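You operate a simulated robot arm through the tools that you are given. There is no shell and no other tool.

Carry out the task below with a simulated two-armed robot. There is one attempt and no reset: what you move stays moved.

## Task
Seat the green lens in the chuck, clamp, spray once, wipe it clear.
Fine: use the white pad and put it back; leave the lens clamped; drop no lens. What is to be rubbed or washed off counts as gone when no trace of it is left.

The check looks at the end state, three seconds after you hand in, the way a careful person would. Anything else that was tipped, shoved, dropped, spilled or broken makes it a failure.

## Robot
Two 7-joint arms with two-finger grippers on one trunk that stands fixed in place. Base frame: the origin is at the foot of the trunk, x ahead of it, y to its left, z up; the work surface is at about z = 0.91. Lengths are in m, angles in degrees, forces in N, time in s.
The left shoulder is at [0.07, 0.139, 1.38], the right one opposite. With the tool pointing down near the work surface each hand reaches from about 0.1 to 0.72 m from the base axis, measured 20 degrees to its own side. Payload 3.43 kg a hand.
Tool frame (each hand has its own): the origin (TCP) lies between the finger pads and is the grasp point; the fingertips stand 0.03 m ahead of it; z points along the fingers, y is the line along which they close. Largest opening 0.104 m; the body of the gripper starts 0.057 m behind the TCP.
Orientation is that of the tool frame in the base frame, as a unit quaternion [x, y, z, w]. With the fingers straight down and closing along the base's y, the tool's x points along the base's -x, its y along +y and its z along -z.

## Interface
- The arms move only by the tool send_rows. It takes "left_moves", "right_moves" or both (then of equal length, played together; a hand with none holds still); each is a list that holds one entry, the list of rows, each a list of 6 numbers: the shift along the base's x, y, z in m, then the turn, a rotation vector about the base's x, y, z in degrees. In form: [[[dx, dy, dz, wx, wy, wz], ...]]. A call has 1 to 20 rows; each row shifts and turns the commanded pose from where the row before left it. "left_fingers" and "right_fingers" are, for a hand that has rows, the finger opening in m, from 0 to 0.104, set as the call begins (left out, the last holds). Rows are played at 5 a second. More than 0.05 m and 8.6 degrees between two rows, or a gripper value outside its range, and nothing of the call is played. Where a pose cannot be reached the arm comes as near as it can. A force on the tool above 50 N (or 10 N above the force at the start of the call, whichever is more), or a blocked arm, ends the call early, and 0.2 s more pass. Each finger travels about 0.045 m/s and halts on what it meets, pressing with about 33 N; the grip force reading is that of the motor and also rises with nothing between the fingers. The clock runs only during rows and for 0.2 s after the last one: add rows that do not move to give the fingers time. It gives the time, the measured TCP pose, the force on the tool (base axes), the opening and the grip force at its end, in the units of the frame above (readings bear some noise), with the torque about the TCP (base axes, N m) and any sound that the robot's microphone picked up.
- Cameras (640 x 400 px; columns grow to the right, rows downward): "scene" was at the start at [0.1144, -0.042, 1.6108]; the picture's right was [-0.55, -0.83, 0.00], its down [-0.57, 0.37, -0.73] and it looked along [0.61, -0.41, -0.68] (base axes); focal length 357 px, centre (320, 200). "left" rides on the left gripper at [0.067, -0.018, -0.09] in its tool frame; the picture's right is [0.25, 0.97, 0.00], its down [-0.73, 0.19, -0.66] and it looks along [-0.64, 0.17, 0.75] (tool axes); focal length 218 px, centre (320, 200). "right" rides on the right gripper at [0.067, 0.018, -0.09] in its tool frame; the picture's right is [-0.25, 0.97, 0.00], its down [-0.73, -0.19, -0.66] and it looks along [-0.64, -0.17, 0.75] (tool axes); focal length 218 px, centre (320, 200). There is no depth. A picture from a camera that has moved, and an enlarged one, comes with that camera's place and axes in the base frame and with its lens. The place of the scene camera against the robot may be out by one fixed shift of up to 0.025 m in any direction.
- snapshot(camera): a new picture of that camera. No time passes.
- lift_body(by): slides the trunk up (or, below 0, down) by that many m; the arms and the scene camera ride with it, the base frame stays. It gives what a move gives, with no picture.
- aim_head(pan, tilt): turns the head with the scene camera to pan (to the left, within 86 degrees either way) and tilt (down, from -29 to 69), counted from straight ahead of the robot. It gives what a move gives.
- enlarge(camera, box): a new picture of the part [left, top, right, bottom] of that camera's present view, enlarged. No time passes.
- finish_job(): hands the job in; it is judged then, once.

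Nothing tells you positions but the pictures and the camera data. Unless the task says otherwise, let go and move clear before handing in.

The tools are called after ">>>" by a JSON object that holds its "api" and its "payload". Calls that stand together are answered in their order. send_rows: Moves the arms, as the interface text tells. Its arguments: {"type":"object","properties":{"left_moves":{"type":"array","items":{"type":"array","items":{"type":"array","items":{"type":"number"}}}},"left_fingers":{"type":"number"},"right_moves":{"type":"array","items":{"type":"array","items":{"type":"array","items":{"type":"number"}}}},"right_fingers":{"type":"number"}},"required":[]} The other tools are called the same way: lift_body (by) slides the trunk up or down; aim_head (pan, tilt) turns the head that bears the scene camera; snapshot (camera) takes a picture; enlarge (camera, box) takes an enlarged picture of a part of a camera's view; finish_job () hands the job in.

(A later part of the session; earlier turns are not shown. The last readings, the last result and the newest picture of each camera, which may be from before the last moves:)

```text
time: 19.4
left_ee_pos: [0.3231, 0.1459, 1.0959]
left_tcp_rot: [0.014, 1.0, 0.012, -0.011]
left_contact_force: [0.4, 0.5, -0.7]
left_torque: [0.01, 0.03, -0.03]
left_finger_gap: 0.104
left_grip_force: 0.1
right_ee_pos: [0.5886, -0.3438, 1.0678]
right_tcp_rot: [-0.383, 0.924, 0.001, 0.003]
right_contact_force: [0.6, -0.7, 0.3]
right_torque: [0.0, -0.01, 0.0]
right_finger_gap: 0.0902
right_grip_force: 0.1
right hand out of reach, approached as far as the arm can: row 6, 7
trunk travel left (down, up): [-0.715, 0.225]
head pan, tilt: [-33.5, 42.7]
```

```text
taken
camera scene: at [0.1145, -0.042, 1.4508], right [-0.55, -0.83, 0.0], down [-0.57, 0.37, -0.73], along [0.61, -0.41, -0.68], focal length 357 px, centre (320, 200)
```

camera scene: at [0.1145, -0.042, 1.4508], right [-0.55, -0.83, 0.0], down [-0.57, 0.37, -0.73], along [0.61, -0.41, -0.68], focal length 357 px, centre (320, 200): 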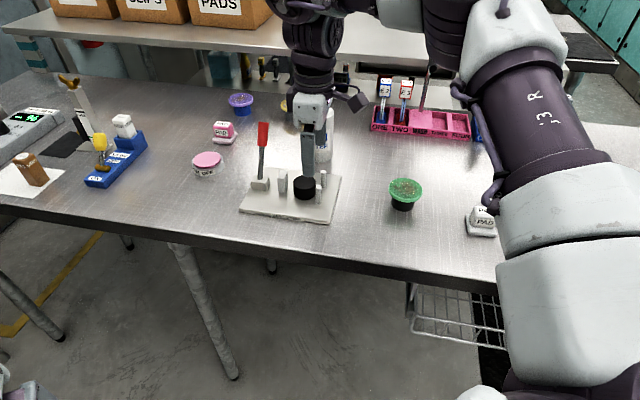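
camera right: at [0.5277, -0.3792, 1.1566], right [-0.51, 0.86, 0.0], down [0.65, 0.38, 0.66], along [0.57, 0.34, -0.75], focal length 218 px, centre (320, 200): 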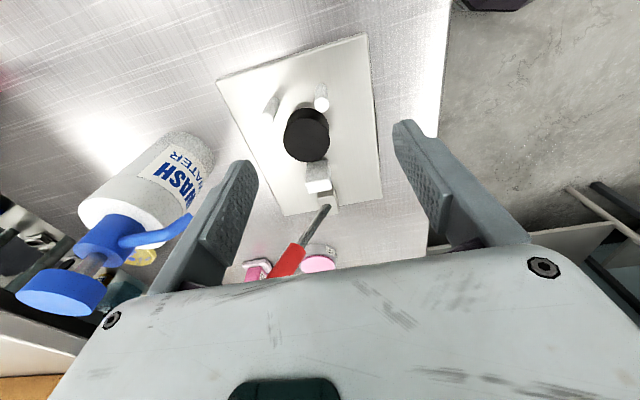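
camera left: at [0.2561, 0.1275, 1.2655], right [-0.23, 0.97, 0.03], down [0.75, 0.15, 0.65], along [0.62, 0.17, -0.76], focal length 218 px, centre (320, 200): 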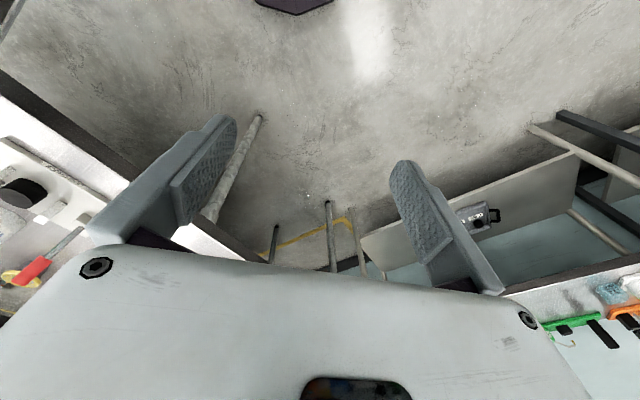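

Straight down, the arm stops about 35 mm short of the chuck. A tilted wrist about the finger-closing axis keeps the lens flat and adds reach, so I'll test a yaw of 25 degrees with a 20 degree tilt.

>>> {"api": "send_rows", "payload": {"right_moves": [[[0, 0, 0, 0, 0, -6.67], [0, 0, 0, 0, 0, -6.67], [0, 0, 0, 0, 0, -6.86], [0, 0, 0, 2.82, -6.04, 0], [0, 0, 0, 2.82, -6.04, 0], [0, 0, 0, 2.82, -6.04, 0], [0, 0, 0, 0, 0, 0], [0, 0, 0, 0, 0, 0]]]}}

>>> {"api": "snapshot", "payload": {"camera": "right"}}

```text
time: 21.2
left_ee_pos: [0.3221, 0.145, 1.0969]
left_tcp_rot: [0.014, 1.0, 0.011, -0.011]
left_contact_force: [-0.6, -0.2, 0.0]
left_torque: [-0.01, -0.01, 0.0]
left_finger_gap: 0.1042
left_grip_force: 0.1
right_ee_pos: [0.5872, -0.3457, 1.0683]
right_tcp_rot: [-0.212, 0.961, 0.038, 0.171]
right_contact_force: [1.1, 0.5, -0.2]
right_torque: [0.03, -0.01, 0.03]
right_finger_gap: 0.0898
right_grip_force: 0.1
trunk travel left (down, up): [-0.715, 0.225]
head pan, tilt: [-33.5, 42.7]
```

```text
taken
camera right: at [0.4952, -0.3696, 1.129], right [-0.19, 0.98, 0.09], down [0.5, 0.02, 0.87], along [0.85, 0.21, -0.49], focal length 218 px, centre (320, 200)
```

right: 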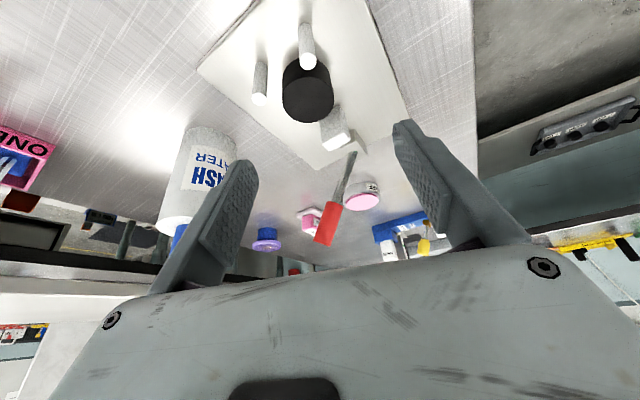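

The tilted pose is accepted. Now I'll move forward to the chuck centre at hover height to test the reach.

>>> {"api": "send_rows", "payload": {"right_moves": [[[0.018, 0.0035, 0.0, 0, 0, 0], [0.018, 0.0035, 0.0, 0, 0, 0], [0, 0, -0.02, 0, 0, 0], [0, 0, 0, 0, 0, 0], [0, 0, 0, 0, 0, 0]]]}}

>>> {"api": "enlarge", "payload": {"camera": "scene", "box": [230, 80, 390, 240]}}

>>> {"api": "snapshot", "payload": {"camera": "right"}}

```text
time: 22.4
left_ee_pos: [0.3219, 0.1459, 1.0955]
left_tcp_rot: [0.014, 1.0, 0.011, -0.011]
left_contact_force: [0.0, -0.3, 0.9]
left_torque: [0.03, -0.03, -0.01]
left_finger_gap: 0.1038
left_grip_force: 0.1
right_ee_pos: [0.6248, -0.3383, 1.0484]
right_tcp_rot: [-0.213, 0.961, 0.038, 0.17]
right_contact_force: [-0.3, 0.0, 0.7]
right_torque: [-0.05, 0.03, -0.05]
right_finger_gap: 0.09
right_grip_force: 0.1
trunk travel left (down, up): [-0.715, 0.225]
head pan, tilt: [-33.5, 42.7]
```

```text
2.50 times, centred on (310, 160) of scene
camera zoom: at [0.1146, -0.0416, 1.4508], right [-0.55, -0.83, 0.0], down [-0.57, 0.37, -0.73], along [0.61, -0.41, -0.68], focal length 893 px, centre (345, 300)
```

zoom: 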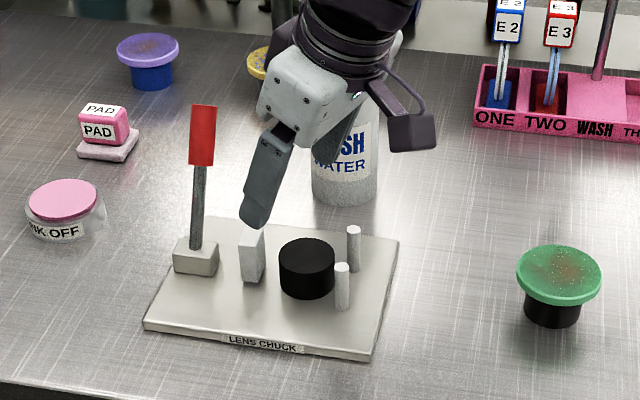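

```text
taken
camera right: at [0.5323, -0.3616, 1.1101], right [-0.19, 0.98, 0.09], down [0.5, 0.02, 0.87], along [0.85, 0.21, -0.49], focal length 218 px, centre (320, 200)
```

right: 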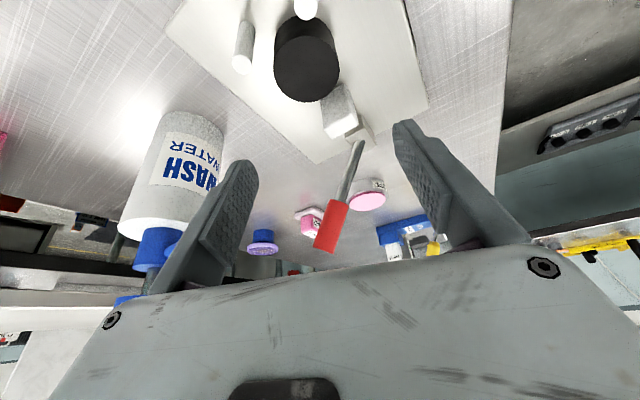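

The chuck is reachable with this tilt. I'll go back to the lens in the same orientation and check alignment before descending.

>>> {"api": "send_rows", "payload": {"right_moves": [[[-0.02, -0.0237, 0.003, 0, 0, 0], [-0.02, -0.0237, 0.003, 0, 0, 0], [-0.02, -0.0237, 0.003, 0, 0, 0], [-0.02, -0.0237, 0.003, 0, 0, 0], [-0.02, -0.0237, 0.0, 0, 0, 0], [-0.02, -0.0237, 0.0, 0, 0, 0], [-0.0223, -0.0239, 0.0, 0, 0, 0], [0, 0, 0, 0, 0, 0], [0, 0, 0, 0, 0, 0]]], "right_fingers": 0.102}}

>>> {"api": "snapshot", "payload": {"camera": "right"}}

>>> {"api": "enlarge", "payload": {"camera": "right", "box": [230, 0, 390, 100]}}

```text
time: 24.4
left_ee_pos: [0.3231, 0.146, 1.0959]
left_tcp_rot: [0.014, 1.0, 0.012, -0.011]
left_contact_force: [0.6, 0.9, 0.6]
left_torque: [0.0, -0.02, 0.0]
left_finger_gap: 0.104
left_grip_force: 0.1
right_ee_pos: [0.4798, -0.5032, 1.0583]
right_tcp_rot: [-0.212, 0.962, 0.038, 0.17]
right_contact_force: [0.5, 0.0, 0.5]
right_torque: [0.04, -0.01, 0.02]
right_finger_gap: 0.1021
right_grip_force: 0.1
trunk travel left (down, up): [-0.715, 0.225]
head pan, tilt: [-33.5, 42.7]
```

```text
taken
camera right: at [0.3886, -0.5269, 1.1189], right [-0.19, 0.98, 0.09], down [0.5, 0.02, 0.87], along [0.85, 0.21, -0.49], focal length 218 px, centre (320, 200)
```

right: 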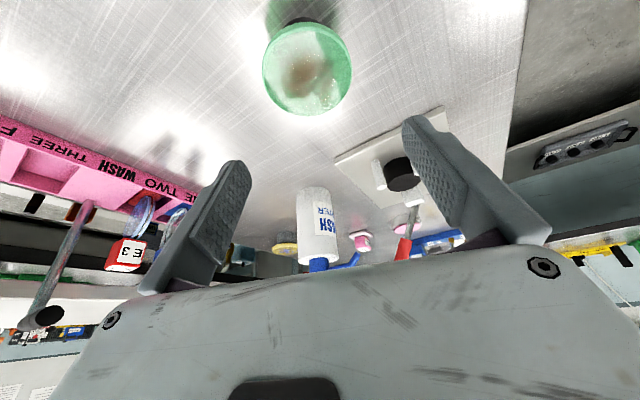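

```text
4.00 times, centred on (310, 50) of right
camera zoom: at [0.3886, -0.5269, 1.1189], right [-0.19, 0.98, 0.09], down [0.5, 0.02, 0.87], along [0.85, 0.21, -0.49], focal length 873 px, centre (360, 800)
```

zoom: 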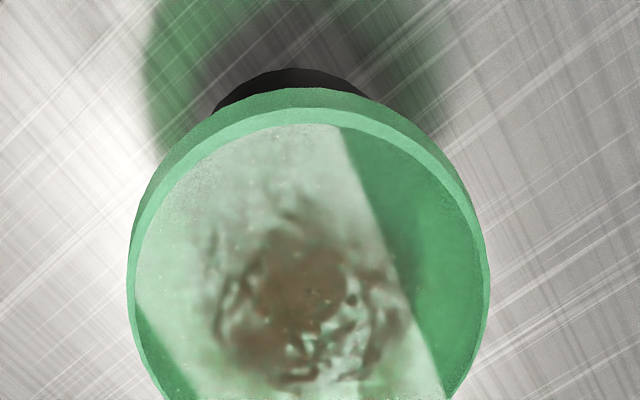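

Measurements agree: lens centre (0.4855, -0.503). I'm lowering now so that the fingers straddle the rim, with no contact expected.

>>> {"api": "send_rows", "payload": {"right_moves": [[[0.002, -0.0005, -0.02, 0, 0, 0], [0, 0, -0.03, 0, 0, 0], [0, 0, -0.025, 0, 0, 0], [0, 0, -0.015, 0, 0, 0], [0, 0, -0.008, 0, 0, 0], [0, 0, 0, 0, 0, 0]]]}}

>>> {"api": "snapshot", "payload": {"camera": "right"}}

>>> {"api": "enlarge", "payload": {"camera": "scene", "box": [360, 130, 450, 220]}}

```text
time: 25.8
left_ee_pos: [0.3227, 0.1464, 1.0964]
left_tcp_rot: [0.014, 1.0, 0.011, -0.01]
left_contact_force: [-0.5, 0.4, -0.1]
left_torque: [0.01, 0.0, -0.01]
left_finger_gap: 0.1042
left_grip_force: 0.1
right_ee_pos: [0.483, -0.5049, 0.9616]
right_tcp_rot: [-0.212, 0.961, 0.039, 0.171]
right_contact_force: [0.3, -0.3, 0.7]
right_torque: [0.01, -0.01, -0.07]
right_finger_gap: 0.102
right_grip_force: 0.0
trunk travel left (down, up): [-0.715, 0.225]
head pan, tilt: [-33.5, 42.7]
```

```text
taken
camera right: at [0.39, -0.5288, 1.0217], right [-0.19, 0.98, 0.09], down [0.5, 0.02, 0.87], along [0.85, 0.21, -0.49], focal length 218 px, centre (320, 200)
```

right: 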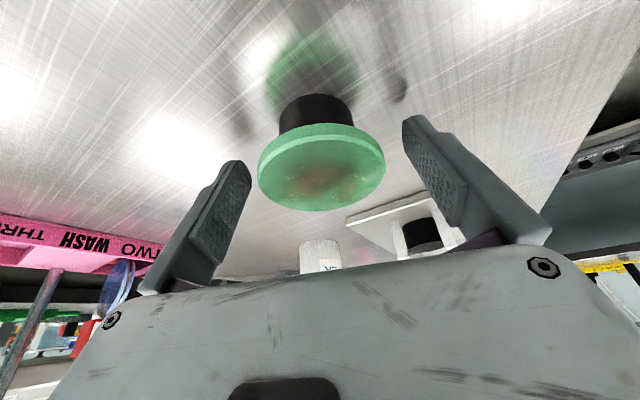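

```text
4.44 times, centred on (405, 175) of scene
camera zoom: at [0.1144, -0.0419, 1.4508], right [-0.55, -0.83, 0.0], down [-0.57, 0.37, -0.73], along [0.61, -0.41, -0.68], focal length 1588 px, centre (-58, 311)
```

zoom: 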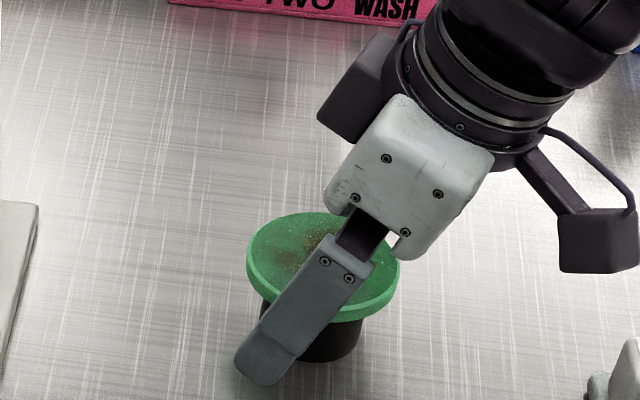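

The lens sits centred between the fingers. I'll close on the rim now.

>>> {"api": "send_rows", "payload": {"right_moves": [[[0, 0, 0, 0, 0, 0], [0, 0, 0, 0, 0, 0], [0, 0, 0, 0, 0, 0], [0, 0, 0, 0, 0, 0], [0, 0, 0, 0, 0, 0], [0, 0, 0, 0, 0, 0]]], "right_fingers": 0.055}}

>>> {"api": "snapshot", "payload": {"camera": "right"}}

>>> {"api": "enlarge", "payload": {"camera": "scene", "box": [360, 130, 450, 220]}}

```text
time: 27.2
left_ee_pos: [0.3223, 0.1448, 1.0957]
left_tcp_rot: [0.014, 1.0, 0.011, -0.011]
left_contact_force: [-0.7, -0.8, -0.1]
left_torque: [0.01, -0.01, -0.03]
left_finger_gap: 0.104
left_grip_force: 0.1
right_ee_pos: [0.4816, -0.5045, 0.9604]
right_tcp_rot: [-0.212, 0.961, 0.039, 0.17]
right_contact_force: [-0.4, 0.2, -0.6]
right_torque: [0.02, 0.04, -0.01]
right_finger_gap: 0.0681
right_grip_force: 33.0
trunk travel left (down, up): [-0.715, 0.225]
head pan, tilt: [-33.5, 42.7]
```

```text
taken
camera right: at [0.3901, -0.5288, 1.0219], right [-0.19, 0.98, 0.09], down [0.5, 0.02, 0.87], along [0.85, 0.21, -0.49], focal length 218 px, centre (320, 200)
```

right: 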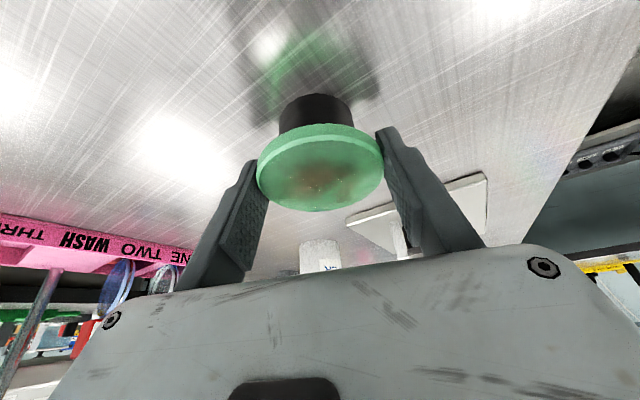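

```text
4.44 times, centred on (405, 175) of scene
camera zoom: at [0.1145, -0.042, 1.4508], right [-0.55, -0.83, 0.0], down [-0.57, 0.37, -0.73], along [0.61, -0.41, -0.68], focal length 1588 px, centre (-58, 311)
```

zoom: 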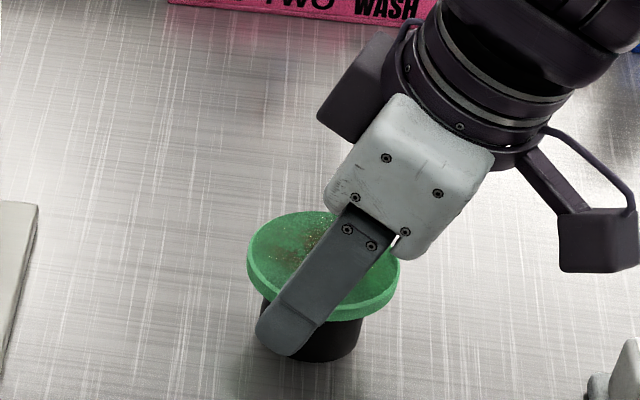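

The gap reads 0.068 m at 33 N, so the lens is gripped and its true diameter is 68 mm. I'll lift it straight up and check that only the lens comes.

>>> {"api": "send_rows", "payload": {"right_moves": [[[0, 0, 0.005, 0, 0, 0], [0, 0, 0.01, 0, 0, 0], [0, 0, 0.02, 0, 0, 0], [0, 0, 0.025, 0, 0, 0], [0, 0, 0.02, 0, 0, 0], [0, 0, 0.01, 0, 0, 0], [0, 0, 0, 0, 0, 0]]]}}

>>> {"api": "snapshot", "payload": {"camera": "right"}}

>>> {"api": "enlarge", "payload": {"camera": "scene", "box": [350, 90, 460, 220]}}

```text
time: 28.8
left_ee_pos: [0.3223, 0.1456, 1.097]
left_tcp_rot: [0.015, 1.0, 0.011, -0.012]
left_contact_force: [0.7, -0.3, 0.3]
left_torque: [-0.01, 0.01, 0.0]
left_finger_gap: 0.1042
left_grip_force: 0.1
right_ee_pos: [0.4815, -0.5045, 1.0501]
right_tcp_rot: [-0.212, 0.962, 0.038, 0.17]
right_contact_force: [-0.2, -0.4, 0.1]
right_torque: [0.02, 0.02, -0.02]
right_finger_gap: 0.0682
right_grip_force: 33.3
trunk travel left (down, up): [-0.715, 0.225]
head pan, tilt: [-33.5, 42.7]
```

```text
taken
camera right: at [0.39, -0.5289, 1.1122], right [-0.19, 0.98, 0.09], down [0.5, 0.02, 0.87], along [0.85, 0.21, -0.49], focal length 218 px, centre (320, 200)
```

right: 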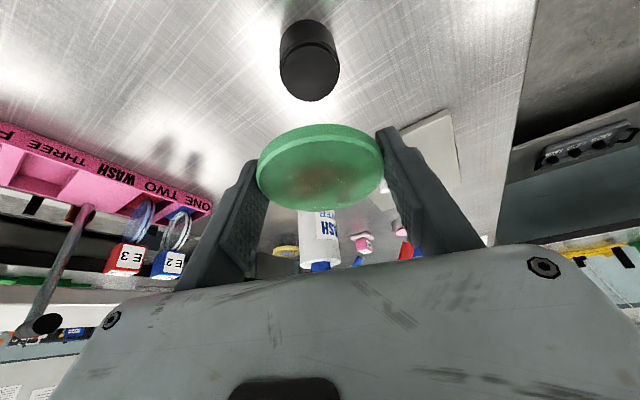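

```text
3.08 times, centred on (405, 155) of scene
camera zoom: at [0.1145, -0.0421, 1.4508], right [-0.55, -0.83, 0.0], down [-0.57, 0.37, -0.73], along [0.61, -0.41, -0.68], focal length 1099 px, centre (58, 338)
```

zoom: 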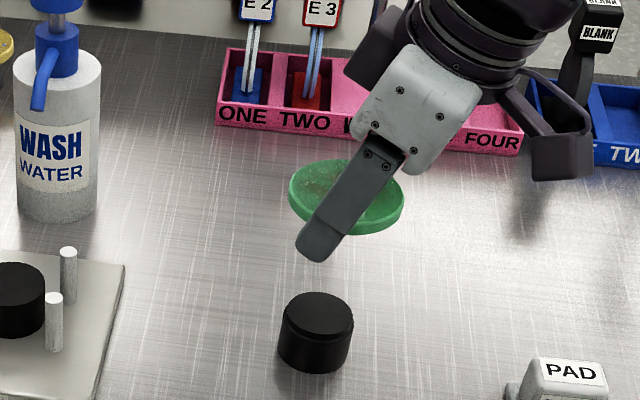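

Only the lens came up, and it is level. Next I carry it across to above the chuck, well clear of the pins.

>>> {"api": "send_rows", "payload": {"right_moves": [[[0.01, 0.012, 0.002, 0, 0, 0], [0.018, 0.0213, 0.0, 0, 0, 0], [0.018, 0.0213, 0.0, 0, 0, 0], [0.018, 0.0213, 0.0, 0, 0, 0], [0.018, 0.0213, 0.0, 0, 0, 0], [0.018, 0.0213, 0.0, 0, 0, 0], [0.018, 0.0213, 0.0, 0, 0, 0], [0.0204, 0.0243, 0.0, 0, 0, 0], [0, 0, 0, 0, 0, 0], [0, 0, 0, 0, 0, 0]]]}}

>>> {"api": "snapshot", "payload": {"camera": "right"}}

>>> {"api": "enlarge", "payload": {"camera": "scene", "box": [230, 80, 390, 230]}}

```text
time: 31.0
left_ee_pos: [0.3214, 0.1463, 1.0961]
left_tcp_rot: [0.014, 1.0, 0.012, -0.011]
left_contact_force: [0.1, 0.3, 0.0]
left_torque: [0.01, -0.01, -0.01]
left_finger_gap: 0.1041
left_grip_force: 0.1
right_ee_pos: [0.6177, -0.3394, 1.0551]
right_tcp_rot: [-0.213, 0.962, 0.038, 0.169]
right_contact_force: [0.2, -0.3, -0.8]
right_torque: [-0.03, 0.01, 0.01]
right_finger_gap: 0.0679
right_grip_force: 33.4
trunk travel left (down, up): [-0.715, 0.225]
head pan, tilt: [-33.5, 42.7]
```

```text
taken
camera right: at [0.527, -0.3637, 1.1161], right [-0.19, 0.98, 0.09], down [0.5, 0.02, 0.87], along [0.85, 0.21, -0.49], focal length 218 px, centre (320, 200)
```

right: 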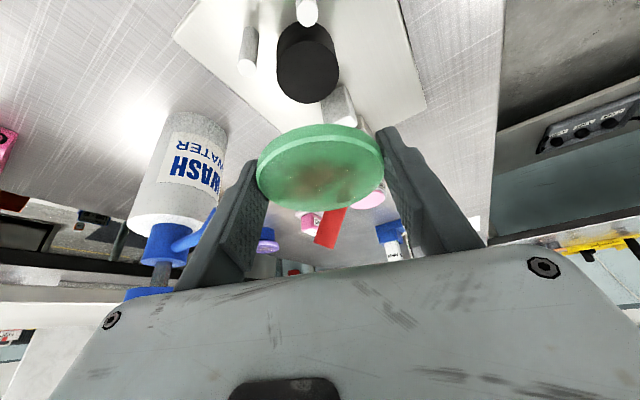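

```text
2.67 times, centred on (310, 155) of scene
camera zoom: at [0.1143, -0.0421, 1.4508], right [-0.55, -0.83, 0.0], down [-0.57, 0.37, -0.73], along [0.61, -0.41, -0.68], focal length 952 px, centre (347, 320)
```

zoom: 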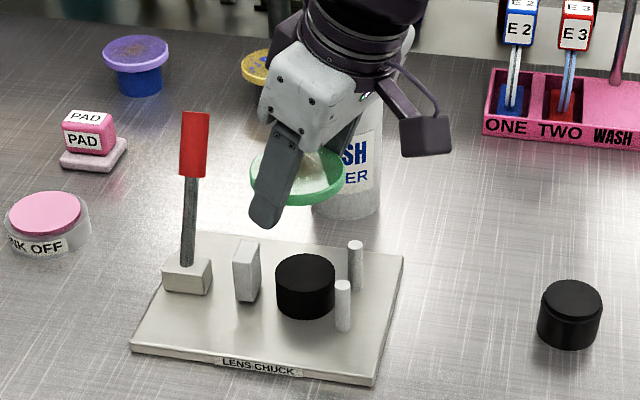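

Predicted and seen positions of post and pins agree well. I'll make a small correction, then lower to just above the pin tops and check.

>>> {"api": "send_rows", "payload": {"right_moves": [[[0.0016, -0.001, 0, 0, 0, 0], [0, 0, -0.02, 0, 0, 0], [0, 0, -0.02, 0, 0, 0], [0, 0, -0.015, 0, 0, 0], [0, 0, -0.01, 0, 0, 0], [0, 0, 0, 0, 0, 0], [0, 0, 0, 0, 0, 0]]]}}

>>> {"api": "snapshot", "payload": {"camera": "right"}}

>>> {"api": "enlarge", "payload": {"camera": "scene", "box": [240, 110, 360, 230]}}

>>> {"api": "enlarge", "payload": {"camera": "right", "box": [220, 40, 420, 240]}}

```text
time: 32.6
left_ee_pos: [0.3225, 0.1461, 1.0953]
left_tcp_rot: [0.014, 1.0, 0.012, -0.01]
left_contact_force: [0.2, -0.6, -0.2]
left_torque: [-0.01, 0.01, 0.0]
left_finger_gap: 0.1042
left_grip_force: 0.1
right_ee_pos: [0.6222, -0.3416, 0.9886]
right_tcp_rot: [-0.212, 0.961, 0.038, 0.17]
right_contact_force: [0.2, -1.1, -0.3]
right_torque: [0.02, 0.0, 0.02]
right_finger_gap: 0.0679
right_grip_force: 32.9
trunk travel left (down, up): [-0.715, 0.225]
head pan, tilt: [-33.5, 42.7]
```

```text
taken
camera right: at [0.5298, -0.3656, 1.049], right [-0.19, 0.98, 0.09], down [0.5, 0.02, 0.87], along [0.85, 0.21, -0.49], focal length 218 px, centre (320, 200)
```

right: 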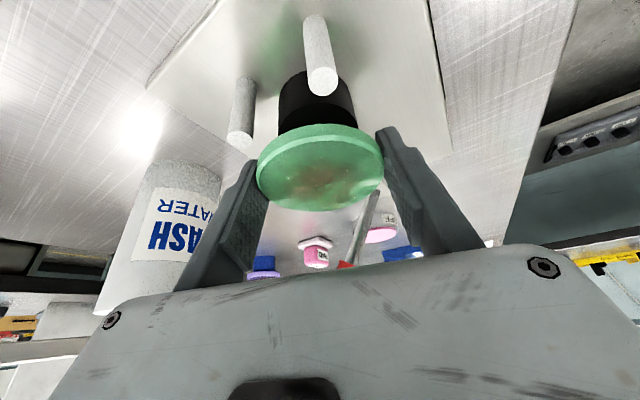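

```text
3.33 times, centred on (300, 170) of scene
camera zoom: at [0.1144, -0.042, 1.4508], right [-0.55, -0.83, 0.0], down [-0.57, 0.37, -0.73], along [0.61, -0.41, -0.68], focal length 1191 px, centre (387, 300)
```

zoom: 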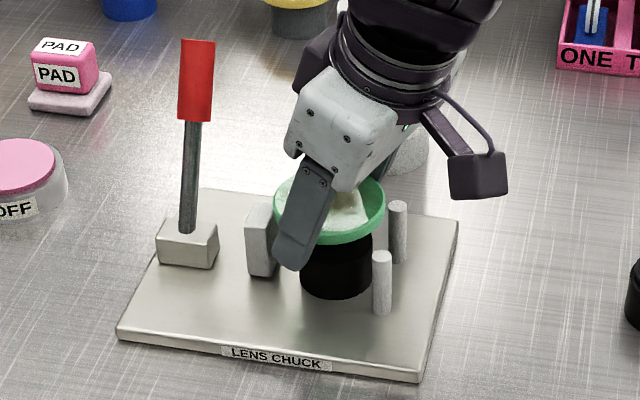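

```text
2.00 times, centred on (320, 140) of right
camera zoom: at [0.5298, -0.3656, 1.049], right [-0.19, 0.98, 0.09], down [0.5, 0.02, 0.87], along [0.85, 0.21, -0.49], focal length 436 px, centre (320, 320)
```

zoom: 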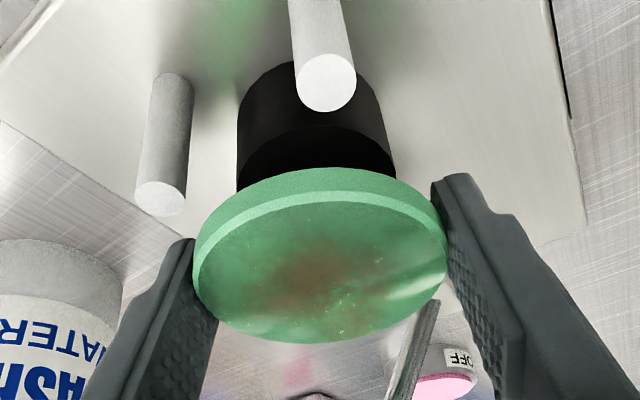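

The lens is right above the post with clear margins to both pins and the jaw. I'll lower the next 17 mm with a tiny correction, still above expected contact.

>>> {"api": "send_rows", "payload": {"right_moves": [[[-0.0014, 0.0009, -0.002, 0, 0, 0], [0, 0, -0.005, 0, 0, 0], [0, 0, -0.005, 0, 0, 0], [0, 0, -0.004, 0, 0, 0], [0, 0, -0.002, 0, 0, 0], [0, 0, 0, 0, 0, 0], [0, 0, 0, 0, 0, 0]]]}}

>>> {"api": "enlarge", "payload": {"camera": "scene", "box": [240, 110, 360, 230]}}

>>> {"api": "enlarge", "payload": {"camera": "right", "box": [220, 40, 420, 240]}}

```text
time: 34.2
left_ee_pos: [0.3223, 0.1457, 1.0969]
left_tcp_rot: [0.014, 1.0, 0.011, -0.012]
left_contact_force: [0.0, 0.0, -0.1]
left_torque: [-0.03, 0.01, 0.01]
left_finger_gap: 0.1041
left_grip_force: 0.0
right_ee_pos: [0.621, -0.3426, 0.9714]
right_tcp_rot: [-0.212, 0.962, 0.038, 0.17]
right_contact_force: [0.8, -1.3, -0.4]
right_torque: [-0.03, -0.05, 0.02]
right_finger_gap: 0.068
right_grip_force: 32.6
trunk travel left (down, up): [-0.715, 0.225]
head pan, tilt: [-33.5, 42.7]
```

```text
3.33 times, centred on (300, 170) of scene
camera zoom: at [0.1145, -0.0419, 1.4508], right [-0.55, -0.83, 0.0], down [-0.57, 0.37, -0.73], along [0.61, -0.41, -0.68], focal length 1191 px, centre (387, 300)
```

zoom: 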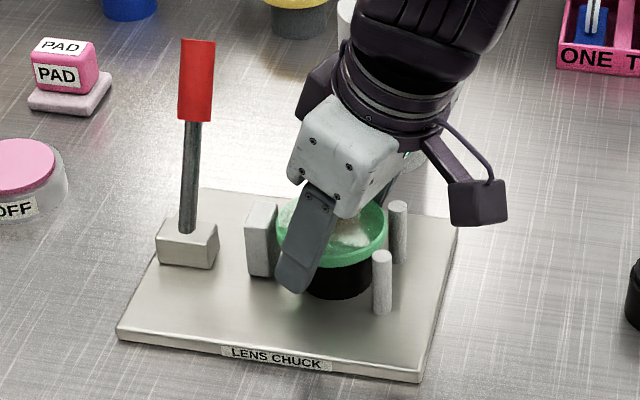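

```text
2.00 times, centred on (320, 140) of right
camera zoom: at [0.528, -0.3652, 1.0322], right [-0.19, 0.98, 0.09], down [0.5, 0.02, 0.87], along [0.85, 0.21, -0.49], focal length 436 px, centre (320, 320)
```

zoom: 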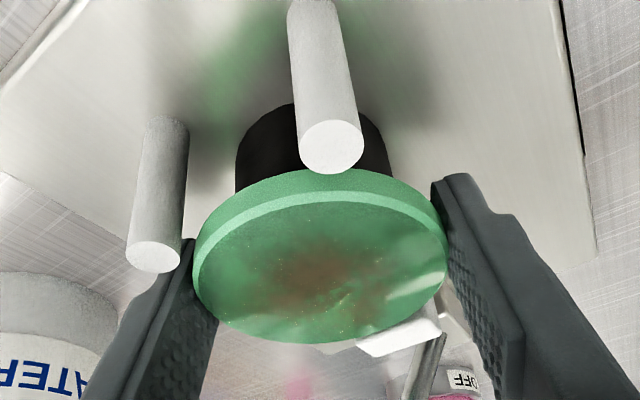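

No contact yet (TCP z about 0.971). I'm continuing in small steps until the lens meets the post.

>>> {"api": "send_rows", "payload": {"right_moves": [[[0, 0, -0.0015, 0, 0, 0], [0, 0, -0.0015, 0, 0, 0], [0, 0, -0.001, 0, 0, 0], [0, 0, 0, 0, 0, 0]]]}}

>>> {"api": "enlarge", "payload": {"camera": "scene", "box": [270, 150, 340, 220]}}

```text
time: 35.2
left_ee_pos: [0.3222, 0.1458, 1.0959]
left_tcp_rot: [0.014, 1.0, 0.011, -0.011]
left_contact_force: [-0.3, 0.9, 0.8]
left_torque: [0.03, 0.02, 0.02]
left_finger_gap: 0.1038
left_grip_force: 0.1
right_ee_pos: [0.6209, -0.3407, 0.968]
right_tcp_rot: [-0.212, 0.961, 0.039, 0.17]
right_contact_force: [0.9, -1.3, 1.5]
right_torque: [0.0, -0.01, -0.02]
right_finger_gap: 0.068
right_grip_force: 32.7
trunk travel left (down, up): [-0.715, 0.225]
head pan, tilt: [-33.5, 42.7]
```

```text
5.71 times, centred on (305, 185) of scene
camera zoom: at [0.1145, -0.042, 1.4509], right [-0.55, -0.83, 0.0], down [-0.57, 0.37, -0.73], along [0.61, -0.41, -0.68], focal length 2041 px, centre (406, 286)
```

zoom: 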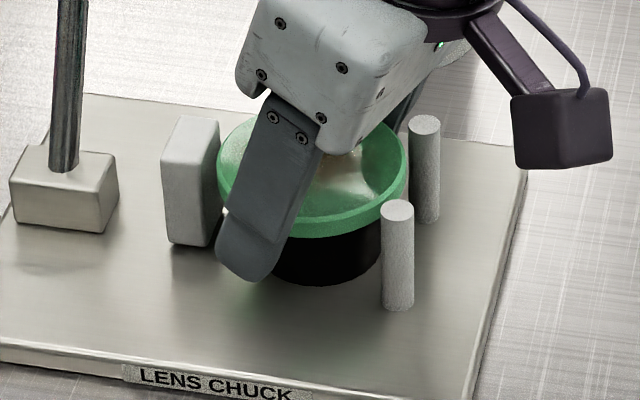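

>>> {"api": "send_rows", "payload": {"right_moves": [[[0, 0, -0.001, 0, 0, 0], [0, 0, -0.001, 0, 0, 0], [0, 0, 0, 0, 0, 0]]]}}

```text
time: 36.0
left_ee_pos: [0.323, 0.1462, 1.0964]
left_tcp_rot: [0.014, 1.0, 0.012, -0.01]
left_contact_force: [-0.8, 0.0, -0.1]
left_torque: [-0.03, -0.03, 0.04]
left_finger_gap: 0.104
left_grip_force: 0.0
right_ee_pos: [0.6189, -0.3423, 0.9668]
right_tcp_rot: [-0.212, 0.961, 0.037, 0.172]
right_contact_force: [2.8, -4.2, 13.5]
right_torque: [-0.04, 0.0, -0.01]
right_finger_gap: 0.068
right_grip_force: 32.8
trunk travel left (down, up): [-0.715, 0.225]
head pan, tilt: [-33.5, 42.7]
```

I have contact at 13.5 N upward. I'll check that the lens is resting on the post, below the pin tops, before releasing.

>>> {"api": "enlarge", "payload": {"camera": "right", "box": [240, 60, 400, 220]}}

>>> {"api": "enlarge", "payload": {"camera": "scene", "box": [270, 150, 340, 220]}}

```text
2.50 times, centred on (320, 140) of right
camera zoom: at [0.5276, -0.3651, 1.0277], right [-0.19, 0.98, 0.09], down [0.49, 0.02, 0.87], along [0.85, 0.21, -0.49], focal length 546 px, centre (320, 350)
```

zoom: 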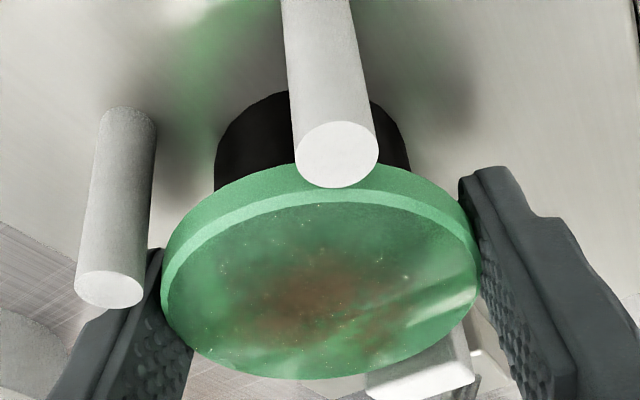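

```text
5.71 times, centred on (305, 185) of scene
camera zoom: at [0.113, -0.0417, 1.4511], right [-0.55, -0.83, 0.0], down [-0.56, 0.37, -0.74], along [0.61, -0.41, -0.68], focal length 2041 px, centre (406, 286)
```

zoom: 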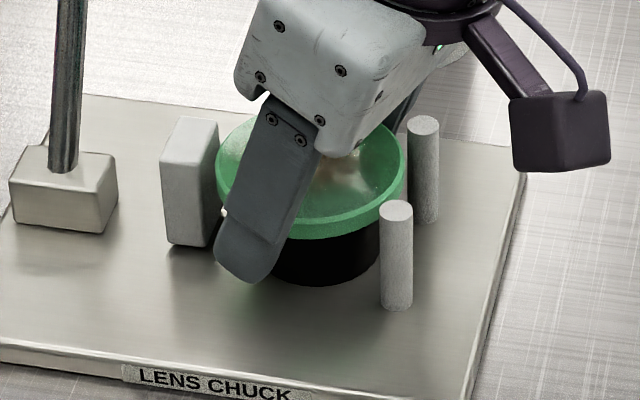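

The lens is flat on the post with the pin tops just above it. I'll ease off the pressure, open the fingers moderately, then check before rising.

>>> {"api": "send_rows", "payload": {"right_moves": [[[0, 0, 0.001, 0, 0, 0], [0, 0, 0, 0, 0, 0]]]}}

>>> {"api": "send_rows", "payload": {"right_moves": [[[0, 0, 0, 0, 0, 0], [0, 0, 0, 0, 0, 0], [0, 0, 0, 0, 0, 0]]], "right_fingers": 0.086}}

>>> {"api": "enlarge", "payload": {"camera": "right", "box": [240, 60, 400, 220]}}

>>> {"api": "enlarge", "payload": {"camera": "scene", "box": [270, 150, 340, 220]}}

```text
time: 36.6
left_ee_pos: [0.3226, 0.1464, 1.0967]
left_tcp_rot: [0.014, 1.0, 0.011, -0.01]
left_contact_force: [0.8, 0.1, -0.1]
left_torque: [-0.04, -0.01, 0.04]
left_finger_gap: 0.1039
left_grip_force: 0.1
right_ee_pos: [0.6201, -0.3416, 0.9676]
right_tcp_rot: [-0.213, 0.961, 0.039, 0.171]
right_contact_force: [6.5, -3.8, 12.6]
right_torque: [-0.04, -0.11, -0.01]
right_finger_gap: 0.068
right_grip_force: 33.3
trunk travel left (down, up): [-0.715, 0.225]
head pan, tilt: [-33.5, 42.7]
```

```text
time: 37.4
left_ee_pos: [0.3229, 0.1464, 1.0961]
left_tcp_rot: [0.014, 1.0, 0.012, -0.012]
left_contact_force: [0.2, -0.3, 0.4]
left_torque: [-0.02, 0.01, 0.02]
left_finger_gap: 0.1041
left_grip_force: 0.1
right_ee_pos: [0.619, -0.3425, 0.9662]
right_tcp_rot: [-0.213, 0.962, 0.039, 0.169]
right_contact_force: [0.4, 0.4, 0.0]
right_torque: [-0.01, 0.0, -0.05]
right_finger_gap: 0.0858
right_grip_force: 0.1
trunk travel left (down, up): [-0.715, 0.225]
head pan, tilt: [-33.5, 42.7]
```

```text
2.50 times, centred on (320, 140) of right
camera zoom: at [0.5274, -0.3651, 1.027], right [-0.19, 0.98, 0.09], down [0.5, 0.02, 0.87], along [0.85, 0.21, -0.49], focal length 546 px, centre (320, 350)
```

zoom: 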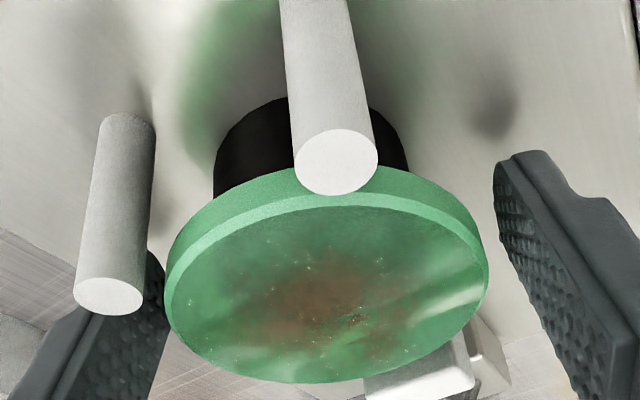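

```text
5.71 times, centred on (305, 185) of scene
camera zoom: at [0.1146, -0.0419, 1.4508], right [-0.55, -0.83, 0.0], down [-0.57, 0.37, -0.73], along [0.61, -0.41, -0.68], focal length 2041 px, centre (406, 286)
```

zoom: 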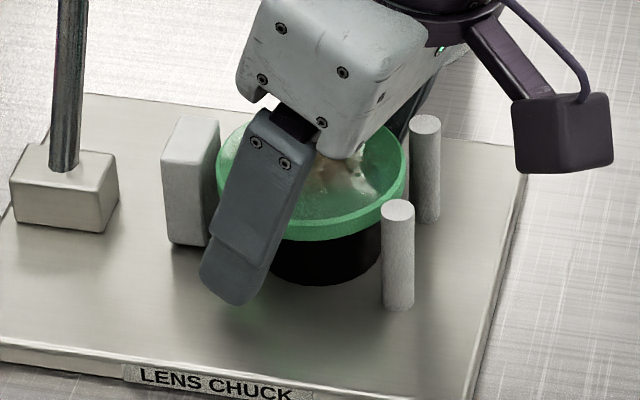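

The lens is released and sits on the post. I'll raise the hand straight up.

>>> {"api": "send_rows", "payload": {"right_moves": [[[0, 0, 0.01, 0, 0, 0], [0, 0, 0.02, 0, 0, 0], [0, 0, 0.03, 0, 0, 0], [0, 0, 0.03, 0, 0, 0], [-0.02, -0.01, 0.02, 0, 0, 0], [-0.03, -0.01, 0.0, 0, 0, 0], [0, 0, 0, 0, 0, 0]]]}}

>>> {"api": "snapshot", "payload": {"camera": "right"}}

>>> {"api": "enlarge", "payload": {"camera": "scene", "box": [230, 100, 350, 230]}}

```text
time: 39.0
left_ee_pos: [0.3235, 0.1469, 1.0955]
left_tcp_rot: [0.014, 1.0, 0.012, -0.011]
left_contact_force: [0.3, 1.0, -0.5]
left_torque: [0.0, -0.01, -0.02]
left_finger_gap: 0.104
left_grip_force: 0.0
right_ee_pos: [0.5712, -0.3624, 1.077]
right_tcp_rot: [-0.212, 0.962, 0.038, 0.17]
right_contact_force: [0.2, 0.1, -0.3]
right_torque: [-0.02, 0.0, -0.04]
right_finger_gap: 0.0859
right_grip_force: 0.0
trunk travel left (down, up): [-0.715, 0.225]
head pan, tilt: [-33.5, 42.7]
```

```text
taken
camera right: at [0.4796, -0.3855, 1.138], right [-0.19, 0.98, 0.09], down [0.5, 0.02, 0.87], along [0.84, 0.21, -0.49], focal length 218 px, centre (320, 200)
```

right: 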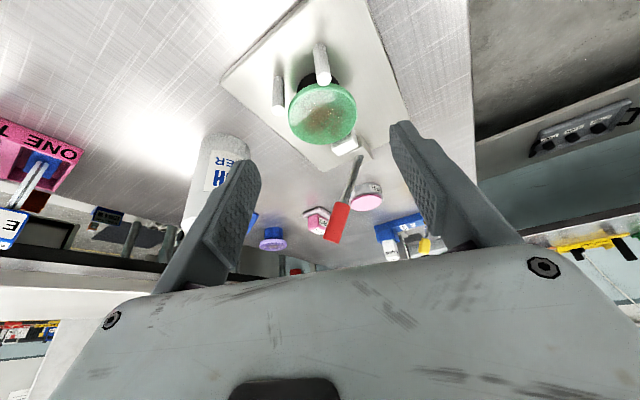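

```text
3.08 times, centred on (290, 165) of scene
camera zoom: at [0.1157, -0.0412, 1.4507], right [-0.55, -0.83, 0.0], down [-0.57, 0.37, -0.73], along [0.61, -0.41, -0.68], focal length 1099 px, centre (412, 308)
```

zoom: 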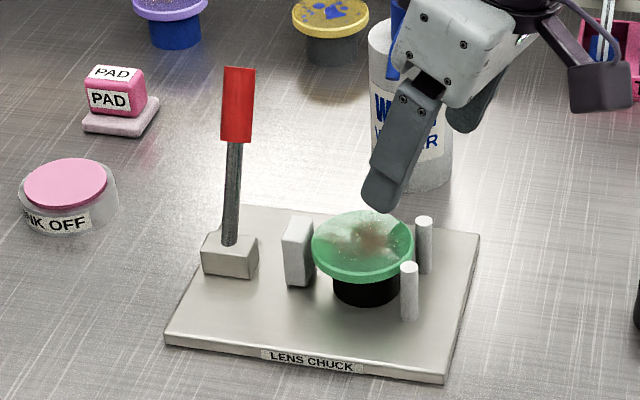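

The lens sits against the pin side, in front of the open jaw. Next is the clamp lever: I'll tilt the hand to 40 degrees, narrow the fingers to 50 mm and approach the red handle so it can pass between them.

>>> {"api": "send_rows", "payload": {"right_moves": [[[0, 0, 0.01, 2.82, -6.04, 0], [0, 0, 0.005, 2.82, -6.04, 0], [0, 0, 0, 2.82, -6.04, 0], [0, 0, 0, 0, 0, -5], [0.03, 0.011, 0, 0, 0, 0], [0.03, 0.011, 0, 0, 0, 0], [0.03, 0.011, 0, 0, 0, 0], [0, 0, 0, 0, 0, 0], [0, 0, 0, 0, 0, 0]]], "right_fingers": 0.05}}

>>> {"api": "snapshot", "payload": {"camera": "right"}}

>>> {"api": "enlarge", "payload": {"camera": "scene", "box": [230, 80, 370, 230]}}

```text
time: 41.0
left_ee_pos: [0.3223, 0.1453, 1.0975]
left_tcp_rot: [0.014, 1.0, 0.011, -0.01]
left_contact_force: [-0.1, 0.2, 0.1]
left_torque: [-0.01, -0.01, 0.02]
left_finger_gap: 0.1041
left_grip_force: 0.1
right_ee_pos: [0.6627, -0.3297, 1.0934]
right_tcp_rot: [-0.163, 0.925, 0.06, 0.337]
right_contact_force: [0.2, 0.2, -0.5]
right_torque: [0.01, -0.04, 0.0]
right_finger_gap: 0.0502
right_grip_force: 0.0
trunk travel left (down, up): [-0.715, 0.225]
head pan, tilt: [-33.5, 42.7]
```

```text
taken
camera right: at [0.5546, -0.35, 1.1175], right [-0.15, 0.97, 0.16], down [0.19, -0.13, 0.97], along [0.97, 0.18, -0.17], focal length 218 px, centre (320, 200)
```

right: 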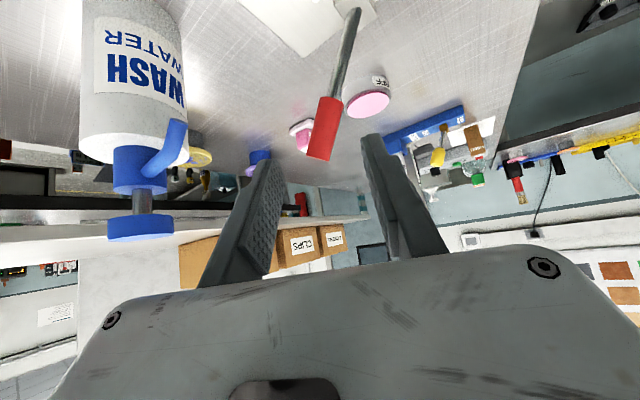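

```text
2.67 times, centred on (300, 155) of scene
camera zoom: at [0.1143, -0.0421, 1.4508], right [-0.55, -0.83, 0.0], down [-0.57, 0.37, -0.73], along [0.61, -0.41, -0.68], focal length 952 px, centre (373, 320)
```

zoom: 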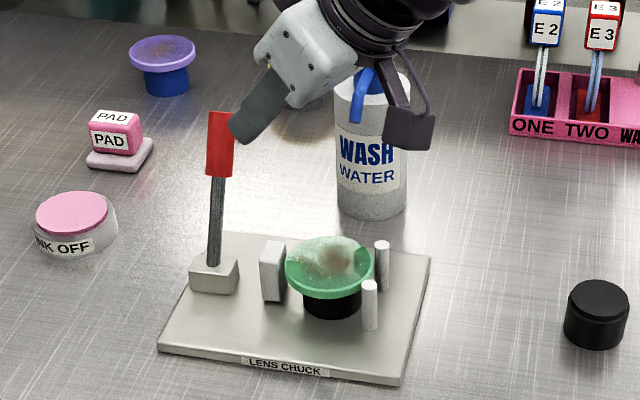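

The red handle is lined up between the fingers. Next I advance along the approach line so the fingers straddle it.

>>> {"api": "send_rows", "payload": {"right_moves": [[[0.0145, 0.0055, -0.0127, 0, 0, 0], [0.0145, 0.0055, -0.0127, 0, 0, 0], [0.0145, 0.0055, -0.0127, 0, 0, 0], [0.0145, 0.0055, -0.0127, 0, 0, 0], [0.014, 0.0055, -0.0127, 0, 0, 0], [0, 0, 0, 0, 0, 0], [0, 0, 0, 0, 0, 0]]]}}

>>> {"api": "snapshot", "payload": {"camera": "right"}}

>>> {"api": "enlarge", "payload": {"camera": "scene", "box": [230, 80, 370, 230]}}

```text
time: 42.6
left_ee_pos: [0.3229, 0.1465, 1.0964]
left_tcp_rot: [0.014, 1.0, 0.011, -0.011]
left_contact_force: [0.3, -0.5, -0.3]
left_torque: [0.0, 0.02, -0.01]
left_finger_gap: 0.1041
left_grip_force: 0.3
right_ee_pos: [0.7324, -0.2994, 1.0261]
right_tcp_rot: [-0.163, 0.925, 0.061, 0.337]
right_contact_force: [-0.1, 0.2, 0.6]
right_torque: [-0.01, 0.02, 0.01]
right_finger_gap: 0.0502
right_grip_force: 0.1
trunk travel left (down, up): [-0.715, 0.225]
head pan, tilt: [-33.5, 42.7]
```

```text
taken
camera right: at [0.6239, -0.3206, 1.0513], right [-0.15, 0.98, 0.16], down [0.19, -0.13, 0.97], along [0.97, 0.18, -0.17], focal length 218 px, centre (320, 200)
```

right: 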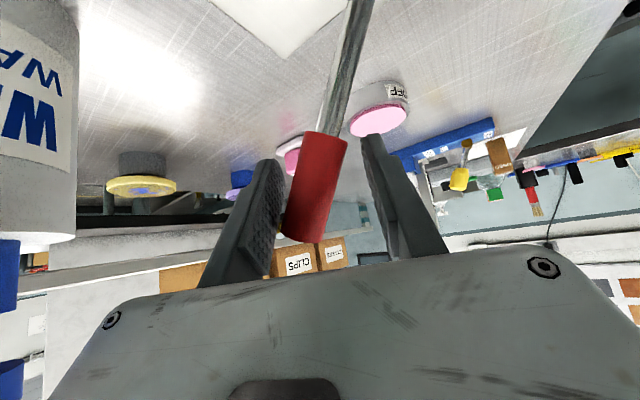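

```text
2.67 times, centred on (300, 155) of scene
camera zoom: at [0.1146, -0.0419, 1.4508], right [-0.55, -0.83, 0.0], down [-0.57, 0.37, -0.73], along [0.61, -0.41, -0.68], focal length 952 px, centre (373, 320)
```

zoom: 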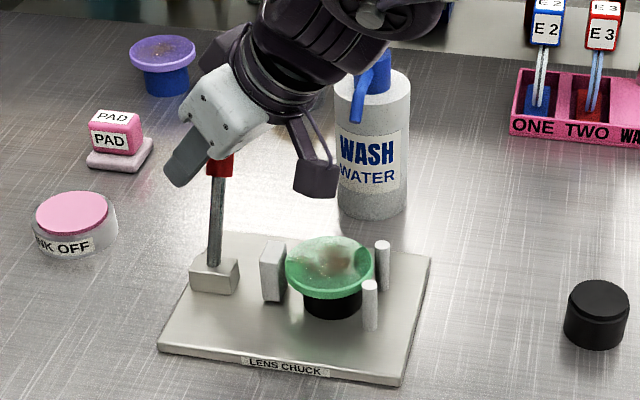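

The handle is between the fingers, nearest the right-hand one. I'll swing it toward the front-left along its arc, starting with a short stroke to see whether it moves freely and the jaw follows.

>>> {"api": "send_rows", "payload": {"right_moves": [[[-0.007, 0.007, 0.003, 0, 0, 0], [-0.007, 0.007, 0.003, 0, 0, 0], [-0.007, 0.007, 0.002, 0, 0, 0], [-0.007, 0.007, 0.002, 0, 0, 0], [0, 0, 0, 0, 0, 0]]]}}

>>> {"api": "snapshot", "payload": {"camera": "right"}}

>>> {"api": "enlarge", "payload": {"camera": "scene", "box": [230, 80, 370, 230]}}

```text
time: 43.8
left_ee_pos: [0.322, 0.1452, 1.0962]
left_tcp_rot: [0.014, 1.0, 0.012, -0.012]
left_contact_force: [0.3, 0.2, 0.4]
left_torque: [-0.01, -0.01, -0.01]
left_finger_gap: 0.1043
left_grip_force: 0.1
right_ee_pos: [0.7065, -0.2733, 1.0373]
right_tcp_rot: [-0.162, 0.925, 0.06, 0.338]
right_contact_force: [-0.3, -0.8, 0.6]
right_torque: [0.03, -0.01, 0.0]
right_finger_gap: 0.05
right_grip_force: 0.1
trunk travel left (down, up): [-0.715, 0.225]
head pan, tilt: [-33.5, 42.7]
```

```text
taken
camera right: at [0.5974, -0.2936, 1.0623], right [-0.15, 0.97, 0.16], down [0.19, -0.13, 0.97], along [0.97, 0.18, -0.17], focal length 218 px, centre (320, 200)
```

right: 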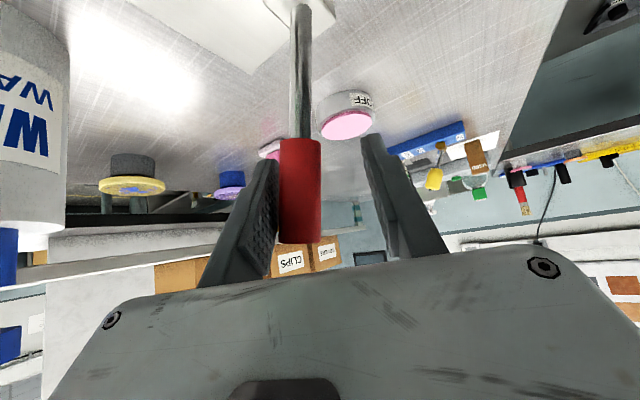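

```text
2.67 times, centred on (300, 155) of scene
camera zoom: at [0.1146, -0.0421, 1.4508], right [-0.55, -0.83, 0.0], down [-0.57, 0.37, -0.73], along [0.61, -0.41, -0.68], focal length 952 px, centre (373, 320)
```

zoom: 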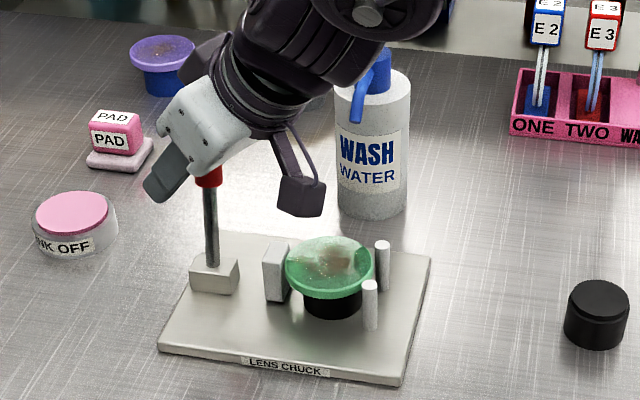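

The lever swings freely and the jaw has started to move toward the lens. Continuing the swing past vertical.

>>> {"api": "send_rows", "payload": {"right_moves": [[[-0.007, 0.007, 0.001, 0, 0, 0], [-0.007, 0.007, 0, 0, 0, 0], [-0.007, 0.007, -0.001, 0, 0, 0], [-0.007, 0.007, -0.003, 0, 0, 0], [0, 0, 0, 0, 0, 0]]]}}

>>> {"api": "snapshot", "payload": {"camera": "right"}}

>>> {"api": "enlarge", "payload": {"camera": "scene", "box": [230, 80, 370, 230]}}

```text
time: 45.0
left_ee_pos: [0.3225, 0.1465, 1.0967]
left_tcp_rot: [0.014, 1.0, 0.012, -0.011]
left_contact_force: [0.9, 0.4, 0.5]
left_torque: [-0.01, 0.01, 0.0]
left_finger_gap: 0.1039
left_grip_force: 0.0
right_ee_pos: [0.6772, -0.2439, 1.0337]
right_tcp_rot: [-0.163, 0.925, 0.06, 0.338]
right_contact_force: [-0.2, 0.2, 0.0]
right_torque: [-0.01, 0.05, 0.0]
right_finger_gap: 0.0502
right_grip_force: 0.0
trunk travel left (down, up): [-0.715, 0.225]
head pan, tilt: [-33.5, 42.7]
```

```text
taken
camera right: at [0.5693, -0.2648, 1.0588], right [-0.15, 0.97, 0.16], down [0.19, -0.13, 0.97], along [0.97, 0.18, -0.17], focal length 218 px, centre (320, 200)
```

right: 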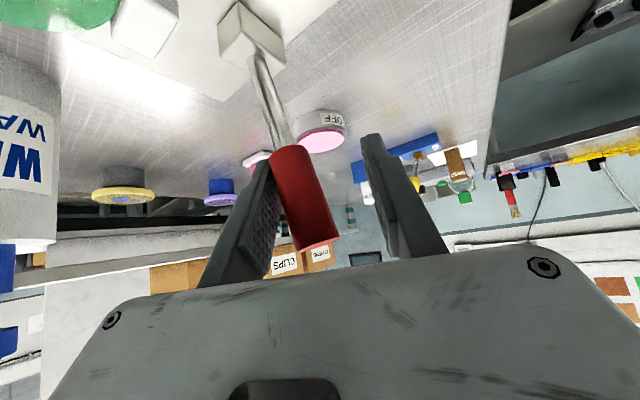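

```text
2.67 times, centred on (300, 155) of scene
camera zoom: at [0.1146, -0.042, 1.4508], right [-0.55, -0.83, 0.0], down [-0.57, 0.37, -0.73], along [0.61, -0.41, -0.68], focal length 952 px, centre (373, 320)
```

zoom: 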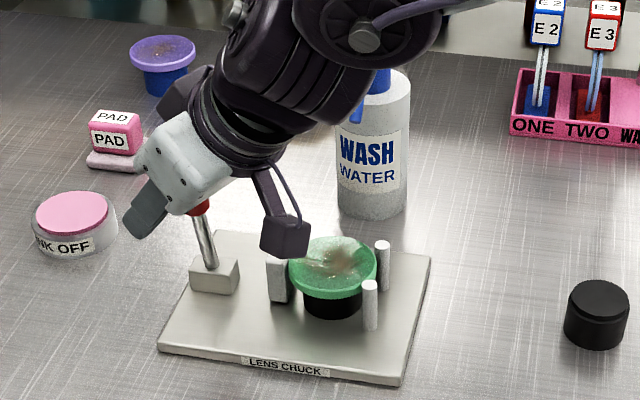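

The lever is past vertical and the jaw now touches the lens side. I'm continuing gently to the end of the stroke.

>>> {"api": "send_rows", "payload": {"right_moves": [[[-0.006, 0.006, -0.004, 0, 0, 0], [-0.006, 0.006, -0.005, 0, 0, 0], [0, 0, 0, 0, 0, 0]]]}}

>>> {"api": "snapshot", "payload": {"camera": "right"}}

>>> {"api": "enlarge", "payload": {"camera": "scene", "box": [230, 80, 370, 230]}}

```text
time: 45.8
left_ee_pos: [0.3222, 0.1461, 1.0961]
left_tcp_rot: [0.015, 1.0, 0.011, -0.012]
left_contact_force: [-0.4, -0.4, 0.3]
left_torque: [0.01, -0.01, 0.0]
left_finger_gap: 0.1042
left_grip_force: 0.0
right_ee_pos: [0.6665, -0.2327, 1.0238]
right_tcp_rot: [-0.163, 0.925, 0.06, 0.337]
right_contact_force: [0.1, -0.2, 0.1]
right_torque: [0.04, -0.01, -0.01]
right_finger_gap: 0.05
right_grip_force: 0.1
trunk travel left (down, up): [-0.715, 0.225]
head pan, tilt: [-33.5, 42.7]
```

```text
taken
camera right: at [0.5575, -0.2524, 1.049], right [-0.15, 0.97, 0.16], down [0.19, -0.13, 0.97], along [0.97, 0.18, -0.17], focal length 218 px, centre (320, 200)
```

right: 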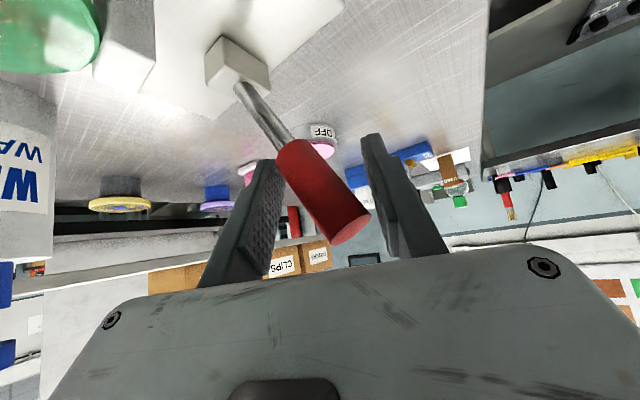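

```text
2.67 times, centred on (300, 155) of scene
camera zoom: at [0.1145, -0.042, 1.4508], right [-0.55, -0.83, 0.0], down [-0.57, 0.37, -0.73], along [0.61, -0.41, -0.68], focal length 952 px, centre (373, 320)
```

zoom: 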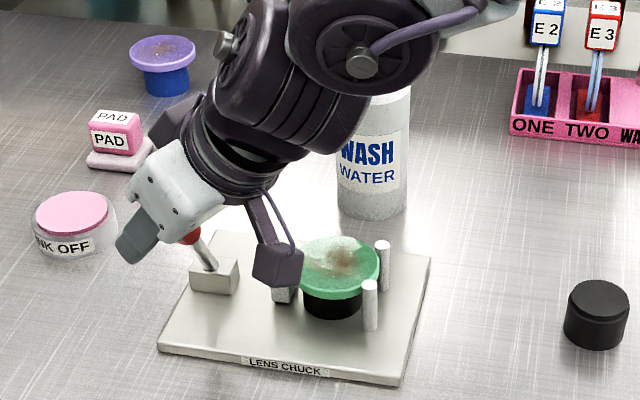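

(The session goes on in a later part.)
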